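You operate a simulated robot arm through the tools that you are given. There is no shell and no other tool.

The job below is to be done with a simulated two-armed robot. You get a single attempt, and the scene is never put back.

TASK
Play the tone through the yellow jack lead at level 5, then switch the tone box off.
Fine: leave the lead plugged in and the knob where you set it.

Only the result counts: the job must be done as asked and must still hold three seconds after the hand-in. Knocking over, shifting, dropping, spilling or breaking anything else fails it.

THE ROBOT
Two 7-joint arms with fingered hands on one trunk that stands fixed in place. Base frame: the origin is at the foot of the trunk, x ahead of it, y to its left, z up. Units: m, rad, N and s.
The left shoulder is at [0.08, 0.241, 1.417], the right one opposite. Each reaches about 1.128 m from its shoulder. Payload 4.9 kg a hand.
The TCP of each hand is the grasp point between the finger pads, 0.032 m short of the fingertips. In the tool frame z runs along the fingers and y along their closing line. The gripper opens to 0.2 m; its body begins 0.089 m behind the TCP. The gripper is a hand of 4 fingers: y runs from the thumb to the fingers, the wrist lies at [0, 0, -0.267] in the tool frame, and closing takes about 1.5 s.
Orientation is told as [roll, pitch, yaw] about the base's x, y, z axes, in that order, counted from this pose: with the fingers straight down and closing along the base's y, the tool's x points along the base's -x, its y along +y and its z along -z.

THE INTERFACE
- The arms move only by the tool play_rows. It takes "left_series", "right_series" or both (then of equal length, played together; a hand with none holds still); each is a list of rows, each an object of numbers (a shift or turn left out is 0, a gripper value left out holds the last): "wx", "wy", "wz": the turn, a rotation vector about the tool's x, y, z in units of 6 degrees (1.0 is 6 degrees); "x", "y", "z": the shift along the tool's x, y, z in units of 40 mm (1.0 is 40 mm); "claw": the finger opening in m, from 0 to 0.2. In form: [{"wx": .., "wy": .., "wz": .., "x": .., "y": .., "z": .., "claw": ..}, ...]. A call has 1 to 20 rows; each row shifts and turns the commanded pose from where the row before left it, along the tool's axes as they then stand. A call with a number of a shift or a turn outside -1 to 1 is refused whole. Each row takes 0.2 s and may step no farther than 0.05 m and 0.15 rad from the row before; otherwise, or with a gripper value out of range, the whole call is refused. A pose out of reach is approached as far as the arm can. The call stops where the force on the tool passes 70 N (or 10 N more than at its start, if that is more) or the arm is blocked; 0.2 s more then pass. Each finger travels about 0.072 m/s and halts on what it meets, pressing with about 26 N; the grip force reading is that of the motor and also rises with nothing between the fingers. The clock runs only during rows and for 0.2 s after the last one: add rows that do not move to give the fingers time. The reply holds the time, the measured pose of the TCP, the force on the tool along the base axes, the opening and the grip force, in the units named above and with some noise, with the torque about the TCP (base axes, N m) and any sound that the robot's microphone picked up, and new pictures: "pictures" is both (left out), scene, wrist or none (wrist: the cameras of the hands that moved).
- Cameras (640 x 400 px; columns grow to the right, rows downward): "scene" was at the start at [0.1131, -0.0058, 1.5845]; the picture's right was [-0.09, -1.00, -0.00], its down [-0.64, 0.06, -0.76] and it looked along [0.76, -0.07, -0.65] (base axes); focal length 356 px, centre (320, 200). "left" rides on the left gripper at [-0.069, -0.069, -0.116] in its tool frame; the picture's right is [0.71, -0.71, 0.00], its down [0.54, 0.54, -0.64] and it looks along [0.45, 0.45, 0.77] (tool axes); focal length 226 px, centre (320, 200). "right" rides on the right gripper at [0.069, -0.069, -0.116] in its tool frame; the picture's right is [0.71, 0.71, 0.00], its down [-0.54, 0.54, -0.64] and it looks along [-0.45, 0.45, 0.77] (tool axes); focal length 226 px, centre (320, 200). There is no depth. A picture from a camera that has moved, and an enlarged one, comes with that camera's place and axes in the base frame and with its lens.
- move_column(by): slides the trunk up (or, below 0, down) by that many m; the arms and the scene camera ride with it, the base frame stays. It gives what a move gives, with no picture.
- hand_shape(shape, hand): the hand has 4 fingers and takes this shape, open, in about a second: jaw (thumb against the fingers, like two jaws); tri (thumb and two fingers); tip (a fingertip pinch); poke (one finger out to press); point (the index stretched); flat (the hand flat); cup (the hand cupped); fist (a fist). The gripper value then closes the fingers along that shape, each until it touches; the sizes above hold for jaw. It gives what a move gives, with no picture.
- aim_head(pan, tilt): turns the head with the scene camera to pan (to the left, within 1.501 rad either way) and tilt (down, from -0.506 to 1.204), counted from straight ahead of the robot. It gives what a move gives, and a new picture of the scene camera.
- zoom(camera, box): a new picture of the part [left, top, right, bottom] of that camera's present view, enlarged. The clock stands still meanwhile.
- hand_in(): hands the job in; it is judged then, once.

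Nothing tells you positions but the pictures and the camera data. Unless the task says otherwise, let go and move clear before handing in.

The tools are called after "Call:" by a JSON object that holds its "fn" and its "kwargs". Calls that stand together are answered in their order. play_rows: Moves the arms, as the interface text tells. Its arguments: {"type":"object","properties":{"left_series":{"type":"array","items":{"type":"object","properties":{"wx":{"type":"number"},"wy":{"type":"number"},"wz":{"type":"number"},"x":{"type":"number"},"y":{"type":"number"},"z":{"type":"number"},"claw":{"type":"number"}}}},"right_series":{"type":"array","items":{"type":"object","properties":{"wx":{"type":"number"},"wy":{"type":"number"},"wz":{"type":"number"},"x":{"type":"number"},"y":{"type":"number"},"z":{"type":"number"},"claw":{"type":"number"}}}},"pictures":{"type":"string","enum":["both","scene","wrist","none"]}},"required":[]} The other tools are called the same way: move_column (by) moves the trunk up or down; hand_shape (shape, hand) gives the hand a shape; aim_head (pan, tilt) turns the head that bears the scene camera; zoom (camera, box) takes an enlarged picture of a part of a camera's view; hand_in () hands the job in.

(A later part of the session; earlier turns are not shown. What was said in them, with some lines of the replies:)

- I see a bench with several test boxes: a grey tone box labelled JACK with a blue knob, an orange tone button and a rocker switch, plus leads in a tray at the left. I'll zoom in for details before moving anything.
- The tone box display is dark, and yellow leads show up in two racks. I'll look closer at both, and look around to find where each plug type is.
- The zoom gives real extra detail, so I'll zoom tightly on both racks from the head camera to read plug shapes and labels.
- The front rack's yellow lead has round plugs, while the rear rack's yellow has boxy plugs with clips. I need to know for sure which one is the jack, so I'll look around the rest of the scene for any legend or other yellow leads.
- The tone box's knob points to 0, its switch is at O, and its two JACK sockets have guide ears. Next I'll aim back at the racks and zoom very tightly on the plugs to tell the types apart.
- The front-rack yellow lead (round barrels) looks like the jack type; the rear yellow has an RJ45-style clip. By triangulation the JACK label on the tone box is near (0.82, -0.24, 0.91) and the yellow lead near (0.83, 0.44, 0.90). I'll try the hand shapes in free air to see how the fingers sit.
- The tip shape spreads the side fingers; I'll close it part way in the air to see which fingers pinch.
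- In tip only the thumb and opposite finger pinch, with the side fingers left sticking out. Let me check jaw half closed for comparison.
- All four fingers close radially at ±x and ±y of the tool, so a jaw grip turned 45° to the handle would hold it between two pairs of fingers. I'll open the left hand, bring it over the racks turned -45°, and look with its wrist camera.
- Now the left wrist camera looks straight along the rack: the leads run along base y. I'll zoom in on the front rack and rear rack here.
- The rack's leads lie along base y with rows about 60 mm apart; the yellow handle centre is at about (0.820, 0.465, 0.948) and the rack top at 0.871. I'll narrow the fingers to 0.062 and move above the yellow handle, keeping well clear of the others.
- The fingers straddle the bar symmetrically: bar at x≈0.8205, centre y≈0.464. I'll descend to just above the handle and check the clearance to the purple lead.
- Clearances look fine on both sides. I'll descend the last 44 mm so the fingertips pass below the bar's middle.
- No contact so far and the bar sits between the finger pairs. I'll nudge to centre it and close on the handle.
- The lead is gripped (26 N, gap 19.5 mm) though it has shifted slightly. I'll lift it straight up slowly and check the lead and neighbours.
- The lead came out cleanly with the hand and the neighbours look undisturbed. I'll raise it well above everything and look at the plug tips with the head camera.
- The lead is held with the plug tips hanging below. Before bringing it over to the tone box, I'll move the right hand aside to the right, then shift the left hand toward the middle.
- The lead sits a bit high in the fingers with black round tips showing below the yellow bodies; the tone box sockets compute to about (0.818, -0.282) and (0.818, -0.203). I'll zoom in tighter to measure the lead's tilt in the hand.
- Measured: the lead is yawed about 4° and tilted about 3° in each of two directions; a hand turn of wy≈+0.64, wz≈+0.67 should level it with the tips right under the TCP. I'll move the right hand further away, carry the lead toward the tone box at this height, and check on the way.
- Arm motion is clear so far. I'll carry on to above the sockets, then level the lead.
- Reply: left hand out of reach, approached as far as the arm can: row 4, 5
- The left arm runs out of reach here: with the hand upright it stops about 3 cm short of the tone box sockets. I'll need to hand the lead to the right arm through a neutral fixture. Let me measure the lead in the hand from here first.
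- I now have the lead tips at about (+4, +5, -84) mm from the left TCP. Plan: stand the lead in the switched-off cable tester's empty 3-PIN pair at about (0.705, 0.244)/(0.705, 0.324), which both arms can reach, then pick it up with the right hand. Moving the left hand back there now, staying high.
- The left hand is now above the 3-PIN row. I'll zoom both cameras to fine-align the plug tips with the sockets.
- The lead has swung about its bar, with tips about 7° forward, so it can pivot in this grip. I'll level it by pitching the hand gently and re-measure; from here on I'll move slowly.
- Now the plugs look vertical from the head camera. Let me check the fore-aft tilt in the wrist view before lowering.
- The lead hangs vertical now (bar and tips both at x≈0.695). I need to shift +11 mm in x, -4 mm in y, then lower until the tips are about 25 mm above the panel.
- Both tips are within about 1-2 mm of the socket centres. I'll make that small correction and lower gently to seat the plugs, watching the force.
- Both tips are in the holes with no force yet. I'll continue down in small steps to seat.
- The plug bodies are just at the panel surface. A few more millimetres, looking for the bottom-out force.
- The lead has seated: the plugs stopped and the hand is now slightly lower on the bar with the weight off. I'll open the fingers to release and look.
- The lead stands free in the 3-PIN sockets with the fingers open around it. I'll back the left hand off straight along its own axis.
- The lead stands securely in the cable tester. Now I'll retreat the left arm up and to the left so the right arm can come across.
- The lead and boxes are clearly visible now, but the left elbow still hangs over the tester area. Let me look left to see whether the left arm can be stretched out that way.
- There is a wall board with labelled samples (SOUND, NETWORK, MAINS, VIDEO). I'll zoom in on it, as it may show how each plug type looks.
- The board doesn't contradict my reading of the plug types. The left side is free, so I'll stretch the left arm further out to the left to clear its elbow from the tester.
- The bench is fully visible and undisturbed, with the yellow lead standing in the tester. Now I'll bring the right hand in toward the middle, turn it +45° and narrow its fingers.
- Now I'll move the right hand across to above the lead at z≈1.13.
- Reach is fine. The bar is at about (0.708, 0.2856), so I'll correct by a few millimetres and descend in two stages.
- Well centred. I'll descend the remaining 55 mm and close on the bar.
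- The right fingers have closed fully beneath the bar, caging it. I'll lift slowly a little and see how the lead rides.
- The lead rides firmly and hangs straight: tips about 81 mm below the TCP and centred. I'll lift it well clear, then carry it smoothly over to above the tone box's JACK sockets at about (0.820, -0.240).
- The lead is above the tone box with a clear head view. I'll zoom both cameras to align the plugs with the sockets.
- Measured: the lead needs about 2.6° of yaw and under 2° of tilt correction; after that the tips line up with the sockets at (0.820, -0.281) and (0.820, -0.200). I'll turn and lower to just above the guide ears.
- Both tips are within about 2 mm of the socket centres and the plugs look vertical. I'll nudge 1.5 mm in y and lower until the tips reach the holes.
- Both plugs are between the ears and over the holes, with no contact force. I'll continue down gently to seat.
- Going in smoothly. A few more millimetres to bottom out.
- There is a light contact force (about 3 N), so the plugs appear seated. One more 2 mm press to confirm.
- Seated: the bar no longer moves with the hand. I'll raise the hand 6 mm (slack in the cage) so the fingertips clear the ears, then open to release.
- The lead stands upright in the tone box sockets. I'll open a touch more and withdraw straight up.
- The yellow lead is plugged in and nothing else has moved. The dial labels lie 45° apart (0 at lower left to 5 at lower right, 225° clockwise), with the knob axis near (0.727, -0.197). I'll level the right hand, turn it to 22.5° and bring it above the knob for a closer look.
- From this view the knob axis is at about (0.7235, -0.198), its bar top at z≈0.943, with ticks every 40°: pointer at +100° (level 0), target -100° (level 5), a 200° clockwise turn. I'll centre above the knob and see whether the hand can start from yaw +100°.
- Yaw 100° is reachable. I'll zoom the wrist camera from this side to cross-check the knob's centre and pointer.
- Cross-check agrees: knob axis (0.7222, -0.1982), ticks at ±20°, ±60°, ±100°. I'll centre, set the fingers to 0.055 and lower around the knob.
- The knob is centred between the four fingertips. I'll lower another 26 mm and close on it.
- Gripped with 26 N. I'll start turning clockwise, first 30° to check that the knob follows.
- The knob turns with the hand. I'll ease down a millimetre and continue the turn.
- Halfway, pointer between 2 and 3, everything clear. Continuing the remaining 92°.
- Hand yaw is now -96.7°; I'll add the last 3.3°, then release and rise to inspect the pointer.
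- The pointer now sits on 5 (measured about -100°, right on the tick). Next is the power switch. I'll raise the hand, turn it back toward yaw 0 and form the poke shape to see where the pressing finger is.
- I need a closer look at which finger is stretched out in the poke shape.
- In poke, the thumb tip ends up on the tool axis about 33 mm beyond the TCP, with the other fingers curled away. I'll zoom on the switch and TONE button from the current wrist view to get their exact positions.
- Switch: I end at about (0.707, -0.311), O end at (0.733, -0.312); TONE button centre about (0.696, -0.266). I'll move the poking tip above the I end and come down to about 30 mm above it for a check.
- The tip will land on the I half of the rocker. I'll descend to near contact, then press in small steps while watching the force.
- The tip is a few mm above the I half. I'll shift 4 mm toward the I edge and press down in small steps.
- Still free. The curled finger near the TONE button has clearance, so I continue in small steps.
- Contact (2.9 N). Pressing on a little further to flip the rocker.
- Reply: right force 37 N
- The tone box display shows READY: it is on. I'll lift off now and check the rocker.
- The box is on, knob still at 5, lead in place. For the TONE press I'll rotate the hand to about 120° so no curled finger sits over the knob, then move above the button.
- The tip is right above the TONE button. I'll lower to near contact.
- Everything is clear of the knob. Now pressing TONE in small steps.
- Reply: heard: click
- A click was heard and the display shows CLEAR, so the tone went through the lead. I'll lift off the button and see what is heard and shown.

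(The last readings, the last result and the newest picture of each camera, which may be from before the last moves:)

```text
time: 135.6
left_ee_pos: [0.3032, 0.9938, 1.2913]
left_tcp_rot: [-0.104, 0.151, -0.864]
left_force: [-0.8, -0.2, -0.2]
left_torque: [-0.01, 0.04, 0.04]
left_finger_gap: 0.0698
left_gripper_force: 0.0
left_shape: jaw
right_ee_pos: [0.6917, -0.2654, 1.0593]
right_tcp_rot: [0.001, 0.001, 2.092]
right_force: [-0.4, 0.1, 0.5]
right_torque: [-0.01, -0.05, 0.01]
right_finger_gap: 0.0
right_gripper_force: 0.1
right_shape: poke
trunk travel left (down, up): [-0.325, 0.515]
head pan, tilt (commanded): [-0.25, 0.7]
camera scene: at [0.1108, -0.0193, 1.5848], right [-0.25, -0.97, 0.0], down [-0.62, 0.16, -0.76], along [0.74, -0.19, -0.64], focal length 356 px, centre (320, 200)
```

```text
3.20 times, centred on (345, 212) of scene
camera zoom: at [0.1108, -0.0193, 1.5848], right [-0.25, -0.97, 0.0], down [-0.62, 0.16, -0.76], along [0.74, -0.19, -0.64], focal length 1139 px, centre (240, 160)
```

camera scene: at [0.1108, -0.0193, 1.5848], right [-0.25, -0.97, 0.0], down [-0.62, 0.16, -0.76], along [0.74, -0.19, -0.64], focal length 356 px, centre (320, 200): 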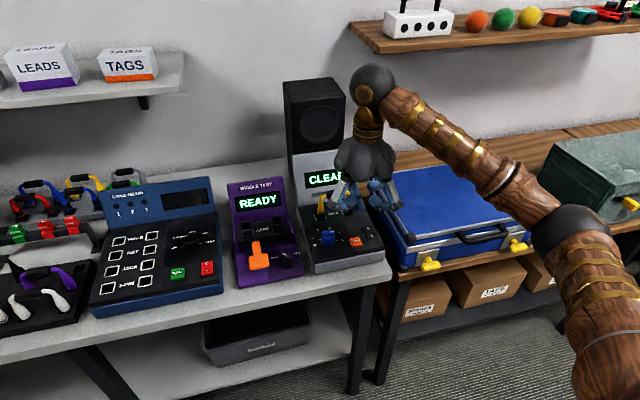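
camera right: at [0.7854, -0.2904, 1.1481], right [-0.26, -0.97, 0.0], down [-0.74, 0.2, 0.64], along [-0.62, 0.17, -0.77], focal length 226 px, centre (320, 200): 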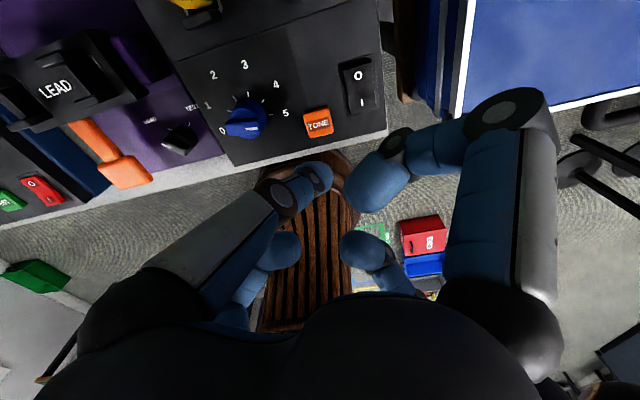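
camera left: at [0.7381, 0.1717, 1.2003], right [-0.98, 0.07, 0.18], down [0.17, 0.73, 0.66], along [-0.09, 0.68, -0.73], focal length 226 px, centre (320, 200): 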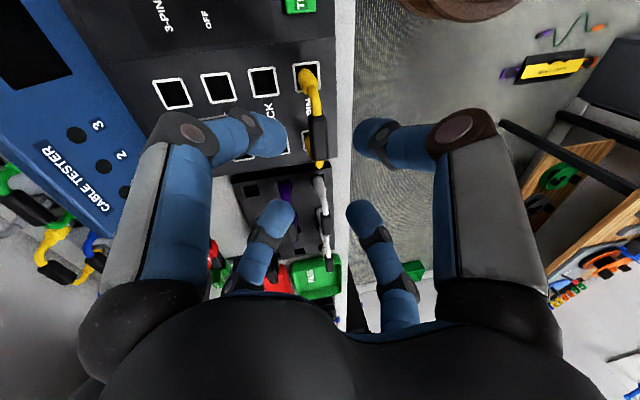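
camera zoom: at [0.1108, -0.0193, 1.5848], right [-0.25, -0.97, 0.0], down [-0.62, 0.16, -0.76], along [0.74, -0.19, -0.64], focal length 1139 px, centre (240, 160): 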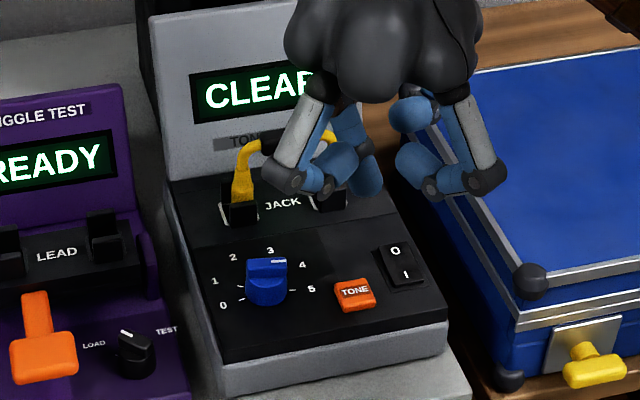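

The display holds CLEAR at level 5. Now I'll switch off: rotate the hand to 60° so the fingers stay away from the lead, and go above the O end of the rocker.

Call:
{"fn": "play_rows", "kwargs": {"right_series": [{"z": -0.5}, {"wz": 1.0}, {"wz": 1.0}, {"wz": 1.0}, {"wz": 1.0}, {"wz": 1.0}, {"wz": 1.0}, {"wz": 1.0}, {"wz": 1.0}, {"wz": 1.0}, {"wz": 1.0}, {"x": 0.174, "y": -0.719}, {"x": 0.174, "y": -0.719}, {}], "pictures": "wrist"}}

Call:
{"fn": "zoom", "kwargs": {"camera": "right", "box": [240, 60, 400, 240]}}

Call:
{"fn": "zoom", "kwargs": {"camera": "scene", "box": [290, 150, 400, 275]}}

```text
time: 138.6
left_ee_pos: [0.3023, 0.9936, 1.2907]
left_tcp_rot: [-0.103, 0.152, -0.865]
left_force: [-0.3, 0.0, 0.0]
left_torque: [0.02, 0.03, 0.01]
left_finger_gap: 0.0698
left_gripper_force: 0.1
left_shape: jaw
right_ee_pos: [0.7354, -0.3052, 1.0789]
right_tcp_rot: [0.0, 0.0, 1.046]
right_force: [0.6, -0.8, 0.6]
right_torque: [0.0, -0.01, 0.0]
right_finger_gap: 0.0001
right_gripper_force: 0.1
right_shape: poke
trunk travel left (down, up): [-0.325, 0.515]
head pan, tilt (commanded): [-0.25, 0.7]
camera right: at [0.7607, -0.3994, 1.1948], right [-0.97, -0.26, 0.0], down [-0.2, 0.74, 0.64], along [-0.16, 0.62, -0.77], focal length 226 px, centre (320, 200)
```

right: 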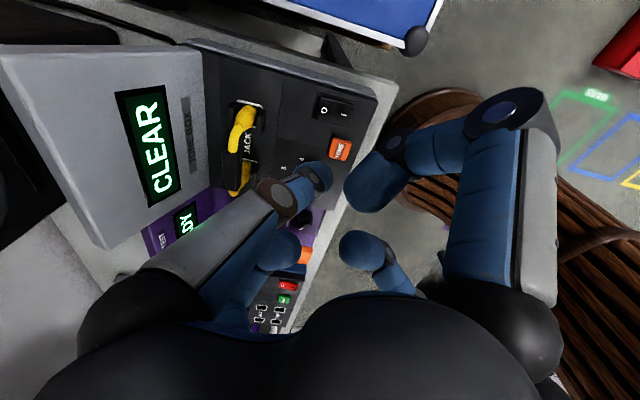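

```text
2.22 times, centred on (320, 150) of right
camera zoom: at [0.7607, -0.3994, 1.1948], right [-0.97, -0.26, 0.0], down [-0.2, 0.74, 0.64], along [-0.16, 0.62, -0.77], focal length 502 px, centre (320, 311)
```

zoom: 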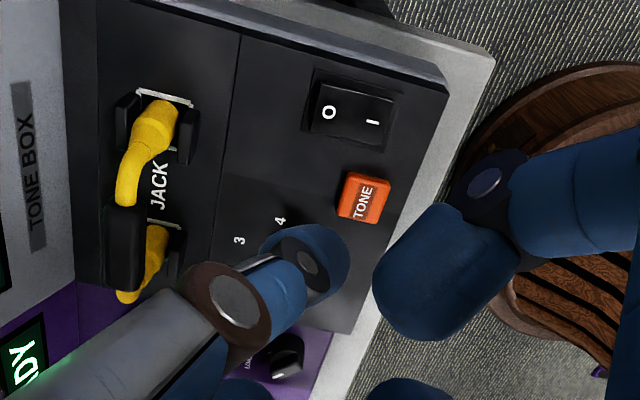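

```text
3.20 times, centred on (345, 212) of scene
camera zoom: at [0.1102, -0.0189, 1.5848], right [-0.25, -0.97, 0.0], down [-0.62, 0.16, -0.77], along [0.74, -0.19, -0.64], focal length 1139 px, centre (240, 160)
```

zoom: 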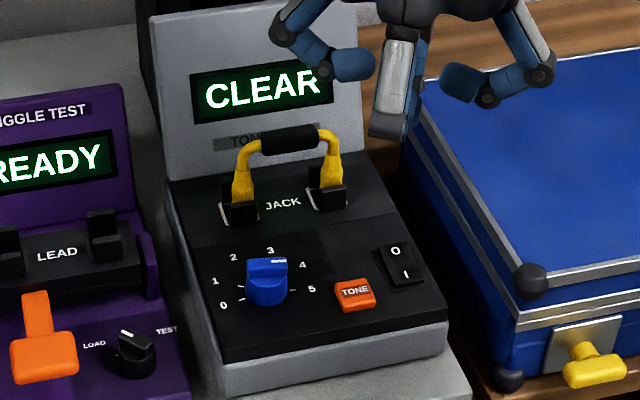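

The tip is over the O half, well away from the lead. I'll lower to near contact and check.

Call:
{"fn": "play_rows", "kwargs": {"right_series": [{"z": 0.7}, {"z": 0.8}, {"z": 0.7}, {"z": 0.4}, {"z": 0.2}, {}], "pictures": "none"}}

Call:
{"fn": "zoom", "kwargs": {"camera": "right", "box": [240, 60, 400, 240]}}

Call:
{"fn": "zoom", "kwargs": {"camera": "scene", "box": [290, 150, 400, 275]}}

```text
time: 140.0
left_ee_pos: [0.304, 0.9935, 1.2898]
left_tcp_rot: [-0.103, 0.153, -0.866]
left_force: [-0.1, -0.9, 0.3]
left_torque: [-0.04, 0.03, -0.02]
left_finger_gap: 0.0699
left_gripper_force: 0.1
left_shape: jaw
right_ee_pos: [0.7346, -0.3044, 0.9685]
right_tcp_rot: [-0.001, 0.0, 1.046]
right_force: [0.6, 0.8, -0.7]
right_torque: [-0.04, 0.0, -0.05]
right_finger_gap: 0.0
right_gripper_force: 0.0
right_shape: poke
trunk travel left (down, up): [-0.325, 0.515]
head pan, tilt (commanded): [-0.25, 0.7]
```

```text
2.22 times, centred on (320, 150) of right
camera zoom: at [0.7606, -0.4002, 1.0837], right [-0.97, -0.26, 0.0], down [-0.2, 0.74, 0.64], along [-0.17, 0.62, -0.77], focal length 502 px, centre (320, 311)
```

zoom: 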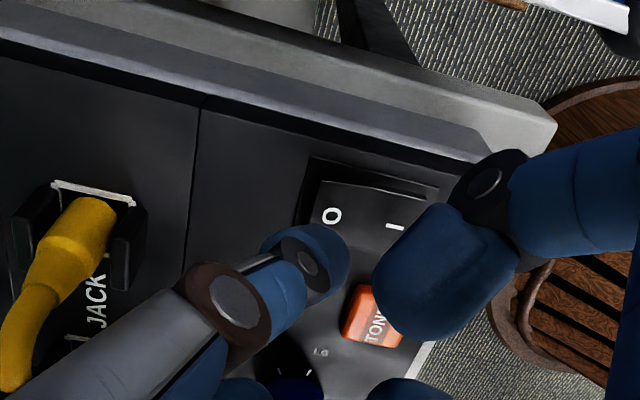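

```text
3.20 times, centred on (345, 212) of scene
camera zoom: at [0.1107, -0.0192, 1.5848], right [-0.25, -0.97, 0.0], down [-0.62, 0.16, -0.76], along [0.74, -0.19, -0.64], focal length 1139 px, centre (240, 160)
```

zoom: 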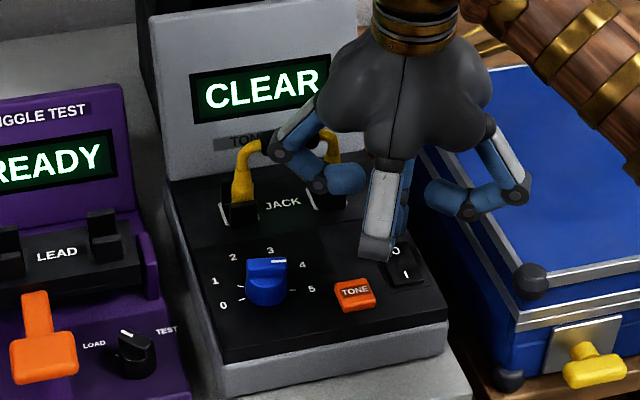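

Landing point is on the O half. Pressing down in small steps now.

Call:
{"fn": "play_rows", "kwargs": {"right_series": [{"x": 0.068, "y": 0.018}, {"z": 0.12}, {"z": 0.1}, {"z": 0.08}, {}], "pictures": "none"}}

Call:
{"fn": "zoom", "kwargs": {"camera": "scene", "box": [290, 150, 400, 275]}}

```text
time: 141.2
left_ee_pos: [0.3036, 0.9941, 1.2918]
left_tcp_rot: [-0.104, 0.152, -0.865]
left_force: [-0.6, 0.1, 0.0]
left_torque: [0.02, 0.01, 0.01]
left_finger_gap: 0.0698
left_gripper_force: 0.1
left_shape: jaw
right_ee_pos: [0.7335, -0.3081, 0.9558]
right_tcp_rot: [0.001, 0.0, 1.044]
right_force: [0.7, 0.4, 0.8]
right_torque: [0.02, -0.01, -0.01]
right_finger_gap: 0.0
right_gripper_force: 0.1
right_shape: poke
trunk travel left (down, up): [-0.325, 0.515]
head pan, tilt (commanded): [-0.25, 0.7]
```

```text
3.20 times, centred on (345, 212) of scene
camera zoom: at [0.1108, -0.0192, 1.5847], right [-0.25, -0.97, 0.0], down [-0.62, 0.16, -0.76], along [0.74, -0.19, -0.64], focal length 1139 px, centre (240, 160)
```

zoom: 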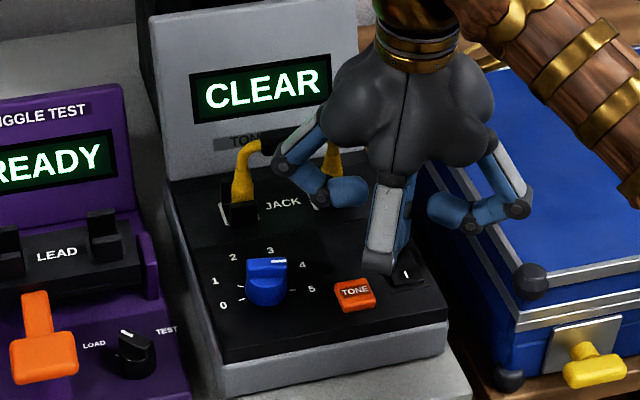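

Call:
{"fn": "play_rows", "kwargs": {"right_series": [{"z": 0.075}, {"z": 0.05}, {}], "pictures": "none"}}

Call:
{"fn": "zoom", "kwargs": {"camera": "scene", "box": [290, 150, 400, 275]}}

```text
time: 142.0
left_ee_pos: [0.3029, 0.9928, 1.2911]
left_tcp_rot: [-0.103, 0.151, -0.867]
left_force: [0.2, 0.6, 0.2]
left_torque: [0.0, -0.01, 0.0]
left_finger_gap: 0.0698
left_gripper_force: 0.1
left_shape: jaw
right_ee_pos: [0.7346, -0.3089, 0.9506]
right_tcp_rot: [0.0, -0.001, 1.047]
right_force: [0.4, 0.7, 0.2]
right_torque: [0.01, 0.01, 0.02]
right_finger_gap: 0.0
right_gripper_force: 0.0
right_shape: poke
trunk travel left (down, up): [-0.325, 0.515]
head pan, tilt (commanded): [-0.25, 0.7]
```

```text
3.20 times, centred on (345, 212) of scene
camera zoom: at [0.1107, -0.0192, 1.5848], right [-0.25, -0.97, 0.0], down [-0.62, 0.16, -0.76], along [0.74, -0.19, -0.64], focal length 1139 px, centre (240, 160)
```

zoom: 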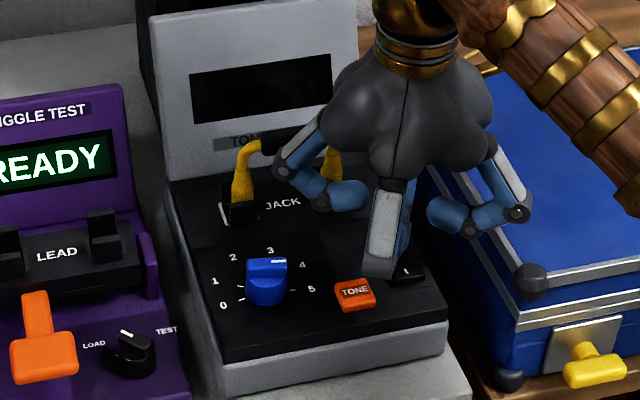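

The display went dark, so the box is off. I'll lift straight up and check that everything holds.

Call:
{"fn": "play_rows", "kwargs": {"right_series": [{"z": -0.3}, {"z": -0.7}, {"z": -1.0}, {"z": -1.0}, {"z": -1.0}, {}], "pictures": "scene"}}

Call:
{"fn": "zoom", "kwargs": {"camera": "scene", "box": [290, 150, 400, 275]}}

Call:
{"fn": "zoom", "kwargs": {"camera": "right", "box": [200, 40, 400, 260]}}

```text
time: 143.4
left_ee_pos: [0.3036, 0.9934, 1.2913]
left_tcp_rot: [-0.106, 0.151, -0.866]
left_force: [0.9, -0.6, -0.6]
left_torque: [0.01, -0.01, 0.0]
left_finger_gap: 0.0698
left_gripper_force: 0.1
left_shape: jaw
right_ee_pos: [0.7346, -0.3076, 1.1117]
right_tcp_rot: [0.003, -0.001, 1.047]
right_force: [0.1, -0.3, -0.7]
right_torque: [0.0, 0.01, -0.01]
right_finger_gap: 0.0
right_gripper_force: 0.1
right_shape: poke
trunk travel left (down, up): [-0.325, 0.515]
head pan, tilt (commanded): [-0.25, 0.7]
camera scene: at [0.1112, -0.0194, 1.5847], right [-0.25, -0.97, 0.0], down [-0.62, 0.16, -0.76], along [0.74, -0.19, -0.64], focal length 356 px, centre (320, 200)
```

scene: 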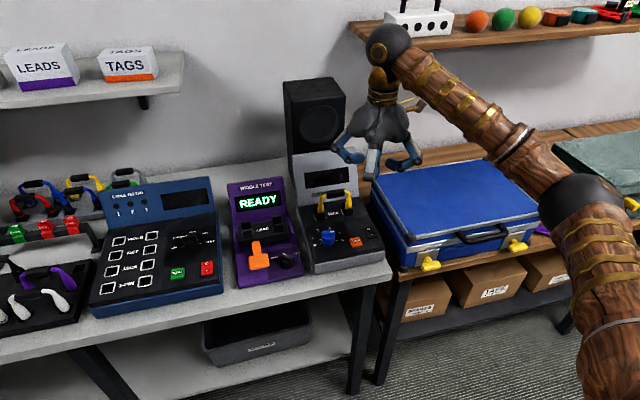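

```text
3.20 times, centred on (345, 212) of scene
camera zoom: at [0.1112, -0.0194, 1.5847], right [-0.25, -0.97, 0.0], down [-0.62, 0.16, -0.76], along [0.74, -0.19, -0.64], focal length 1139 px, centre (240, 160)
```

zoom: 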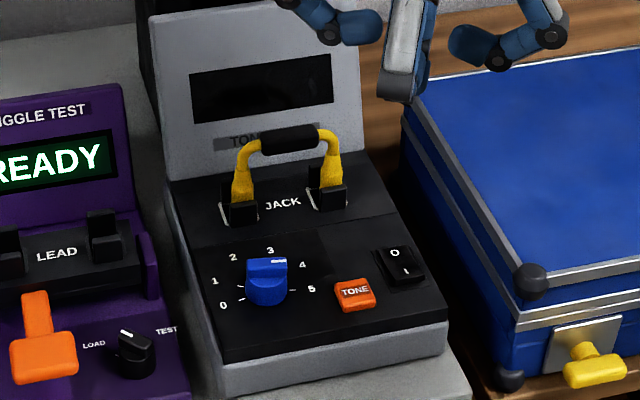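

```text
1.82 times, centred on (300, 150) of right
camera zoom: at [0.7606, -0.4023, 1.2267], right [-0.97, -0.26, 0.0], down [-0.2, 0.74, 0.64], along [-0.17, 0.62, -0.77], focal length 411 px, centre (356, 291)
```

zoom: 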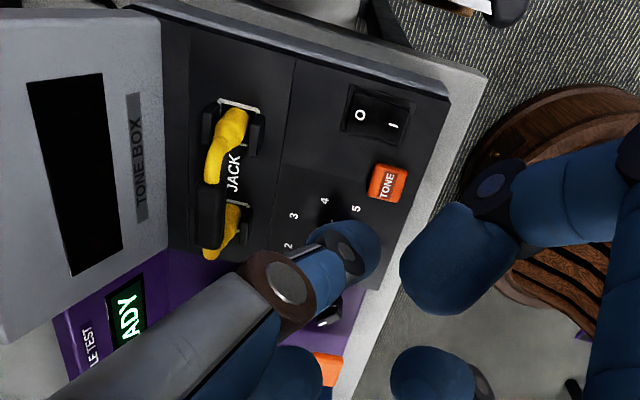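

The tone box is off, the knob is at 5 and the lead is in place. I'll move the right hand clear and make a final check of the whole bench.

Call:
{"fn": "play_rows", "kwargs": {"right_series": [{"z": -0.9}, {"z": -0.9}, {"z": -0.9}, {"x": 0.886, "y": 0.106}, {"x": 0.886, "y": 0.106}, {"x": 0.886, "y": 0.106}, {"x": 0.886, "y": 0.106}, {"x": 0.886, "y": 0.106}, {"x": 0.886, "y": 0.106}, {"x": 0.886, "y": 0.106}, {}], "pictures": "scene"}}

Call:
{"fn": "zoom", "kwargs": {"camera": "scene", "box": [280, 140, 400, 275]}}

Call:
{"fn": "zoom", "kwargs": {"camera": "scene", "box": [305, 215, 385, 265]}}

Call:
{"fn": "aim_head", "kwargs": {"pan": 0.3, "tilt": 0.7}}

Call:
{"fn": "zoom", "kwargs": {"camera": "scene", "box": [180, 110, 420, 290]}}

```text
time: 145.8
left_ee_pos: [0.3041, 0.994, 1.2907]
left_tcp_rot: [-0.102, 0.153, -0.866]
left_force: [-0.1, -0.6, -0.1]
left_torque: [-0.02, 0.02, -0.03]
left_finger_gap: 0.0697
left_gripper_force: 0.1
left_shape: jaw
right_ee_pos: [0.5834, -0.509, 1.2191]
right_tcp_rot: [0.0, 0.001, 1.045]
right_force: [-0.2, 1.0, -0.2]
right_torque: [0.01, 0.0, 0.01]
right_finger_gap: 0.0001
right_gripper_force: 0.2
right_shape: poke
trunk travel left (down, up): [-0.325, 0.515]
head pan, tilt (commanded): [-0.25, 0.7]
camera scene: at [0.1115, -0.0186, 1.5847], right [-0.25, -0.97, 0.0], down [-0.62, 0.16, -0.76], along [0.74, -0.19, -0.64], focal length 356 px, centre (320, 200)
```

scene: 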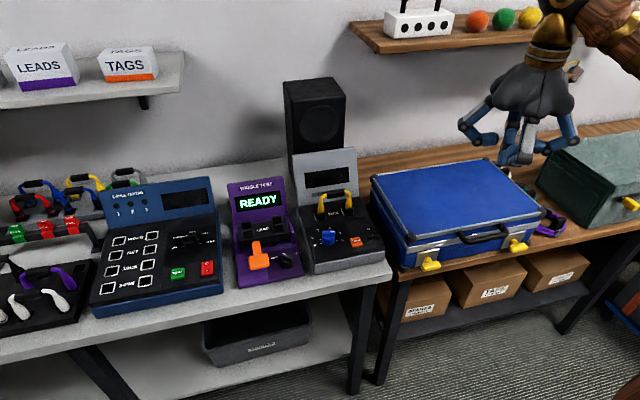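

```text
2.96 times, centred on (340, 208) of scene
camera zoom: at [0.1115, -0.0186, 1.5847], right [-0.25, -0.97, 0.0], down [-0.62, 0.16, -0.76], along [0.74, -0.19, -0.64], focal length 1054 px, centre (261, 178)
```

zoom: 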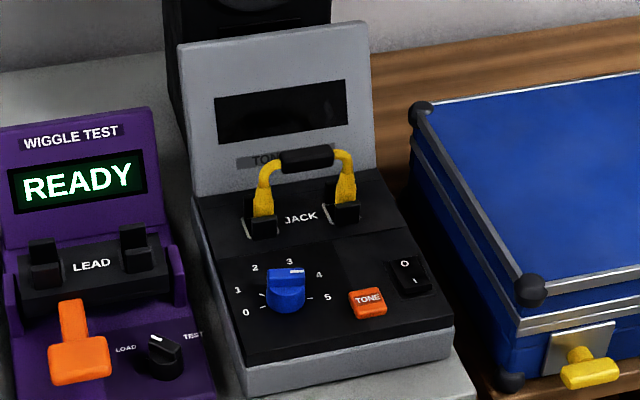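

```text
8.00 times, centred on (345, 240) of scene
camera zoom: at [0.1115, -0.0186, 1.5847], right [-0.25, -0.97, 0.0], down [-0.62, 0.16, -0.76], along [0.74, -0.19, -0.64], focal length 2847 px, centre (120, -120)
```

zoom: 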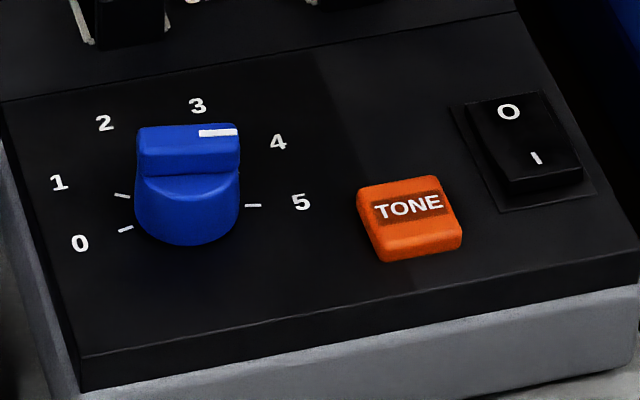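

```text
time: 146.8
left_ee_pos: [0.304, 0.9935, 1.2916]
left_tcp_rot: [-0.102, 0.152, -0.866]
left_force: [0.2, 0.1, -1.0]
left_torque: [0.04, 0.02, -0.01]
left_finger_gap: 0.0696
left_gripper_force: 0.1
left_shape: jaw
right_ee_pos: [0.5825, -0.5088, 1.2195]
right_tcp_rot: [-0.001, 0.0, 1.046]
right_force: [0.2, 0.4, 0.3]
right_torque: [0.02, 0.02, 0.01]
right_finger_gap: 0.0001
right_gripper_force: 0.1
right_shape: poke
trunk travel left (down, up): [-0.325, 0.515]
head pan, tilt (commanded): [0.3, 0.7]
camera scene: at [0.1092, 0.0264, 1.5848], right [0.29, -0.96, 0.0], down [-0.62, -0.19, -0.76], along [0.73, 0.23, -0.64], focal length 356 px, centre (320, 200)
```

scene: 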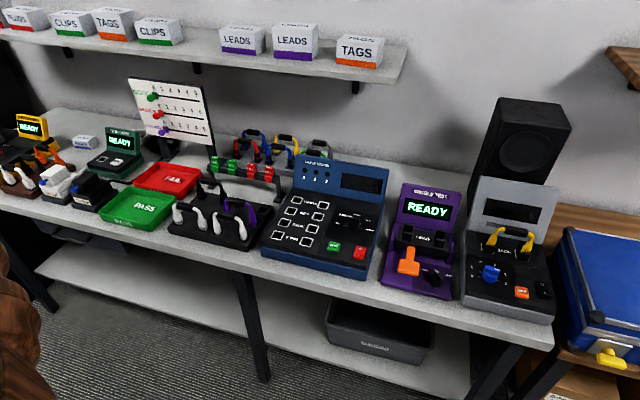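

```text
2.22 times, centred on (300, 200) of scene
camera zoom: at [0.1092, 0.0264, 1.5848], right [0.29, -0.96, 0.0], down [-0.62, -0.19, -0.76], along [0.73, 0.23, -0.64], focal length 791 px, centre (364, 200)
```

zoom: 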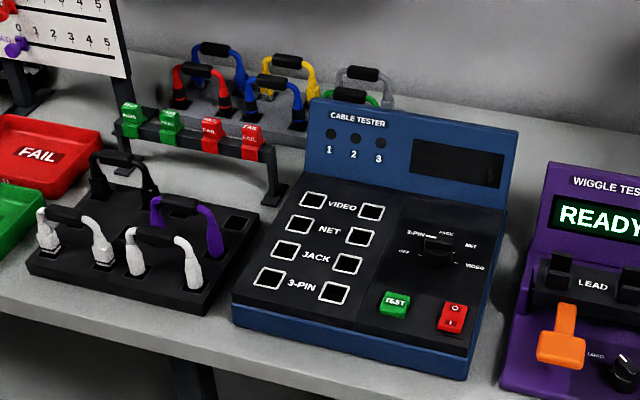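

Everything checks out:
- **Lead:** the yellow jack lead is in the tone box's JACK sockets.
- **Knob:** it points at 5.
- **Tone:** it was played, and the display showed CLEAR.
- **Switch:** the box is now off, with its display dark.
- **Surroundings:** the racks, cable tester and other boxes look undisturbed, and both hands are clear.

I'm handing in now.

Call:
{"fn": "hand_in", "kwargs": {}}

```text
The job is handed in.
```

The tone was played through the yellow jack lead at level 5, and the tone box is now off. I handed the job in, but no result came back with the hand-in.

- **Tone:** when I pressed TONE, a click was heard and the display changed from READY to CLEAR. No separate tone sound was reported.
- **Lead:** the yellow lead from the front rack is still plugged into the JACK sockets. I took it as the jack lead because of its round plugs. The other yellow lead has RJ45-style clips, and no plug carries a label.
- **Knob:** the pointer measured within about a degree of the 5 mark and was left there.
- **Power:** after the O press the display went dark, and it was still dark at the final check.

The left arm could not reach the tone box. I stood the lead briefly in the empty 3-PIN sockets of the cable tester, which was off, and picked it up again with the right hand. In the final views, the racks, cable tester and other boxes looked undisturbed, and both hands were clear.
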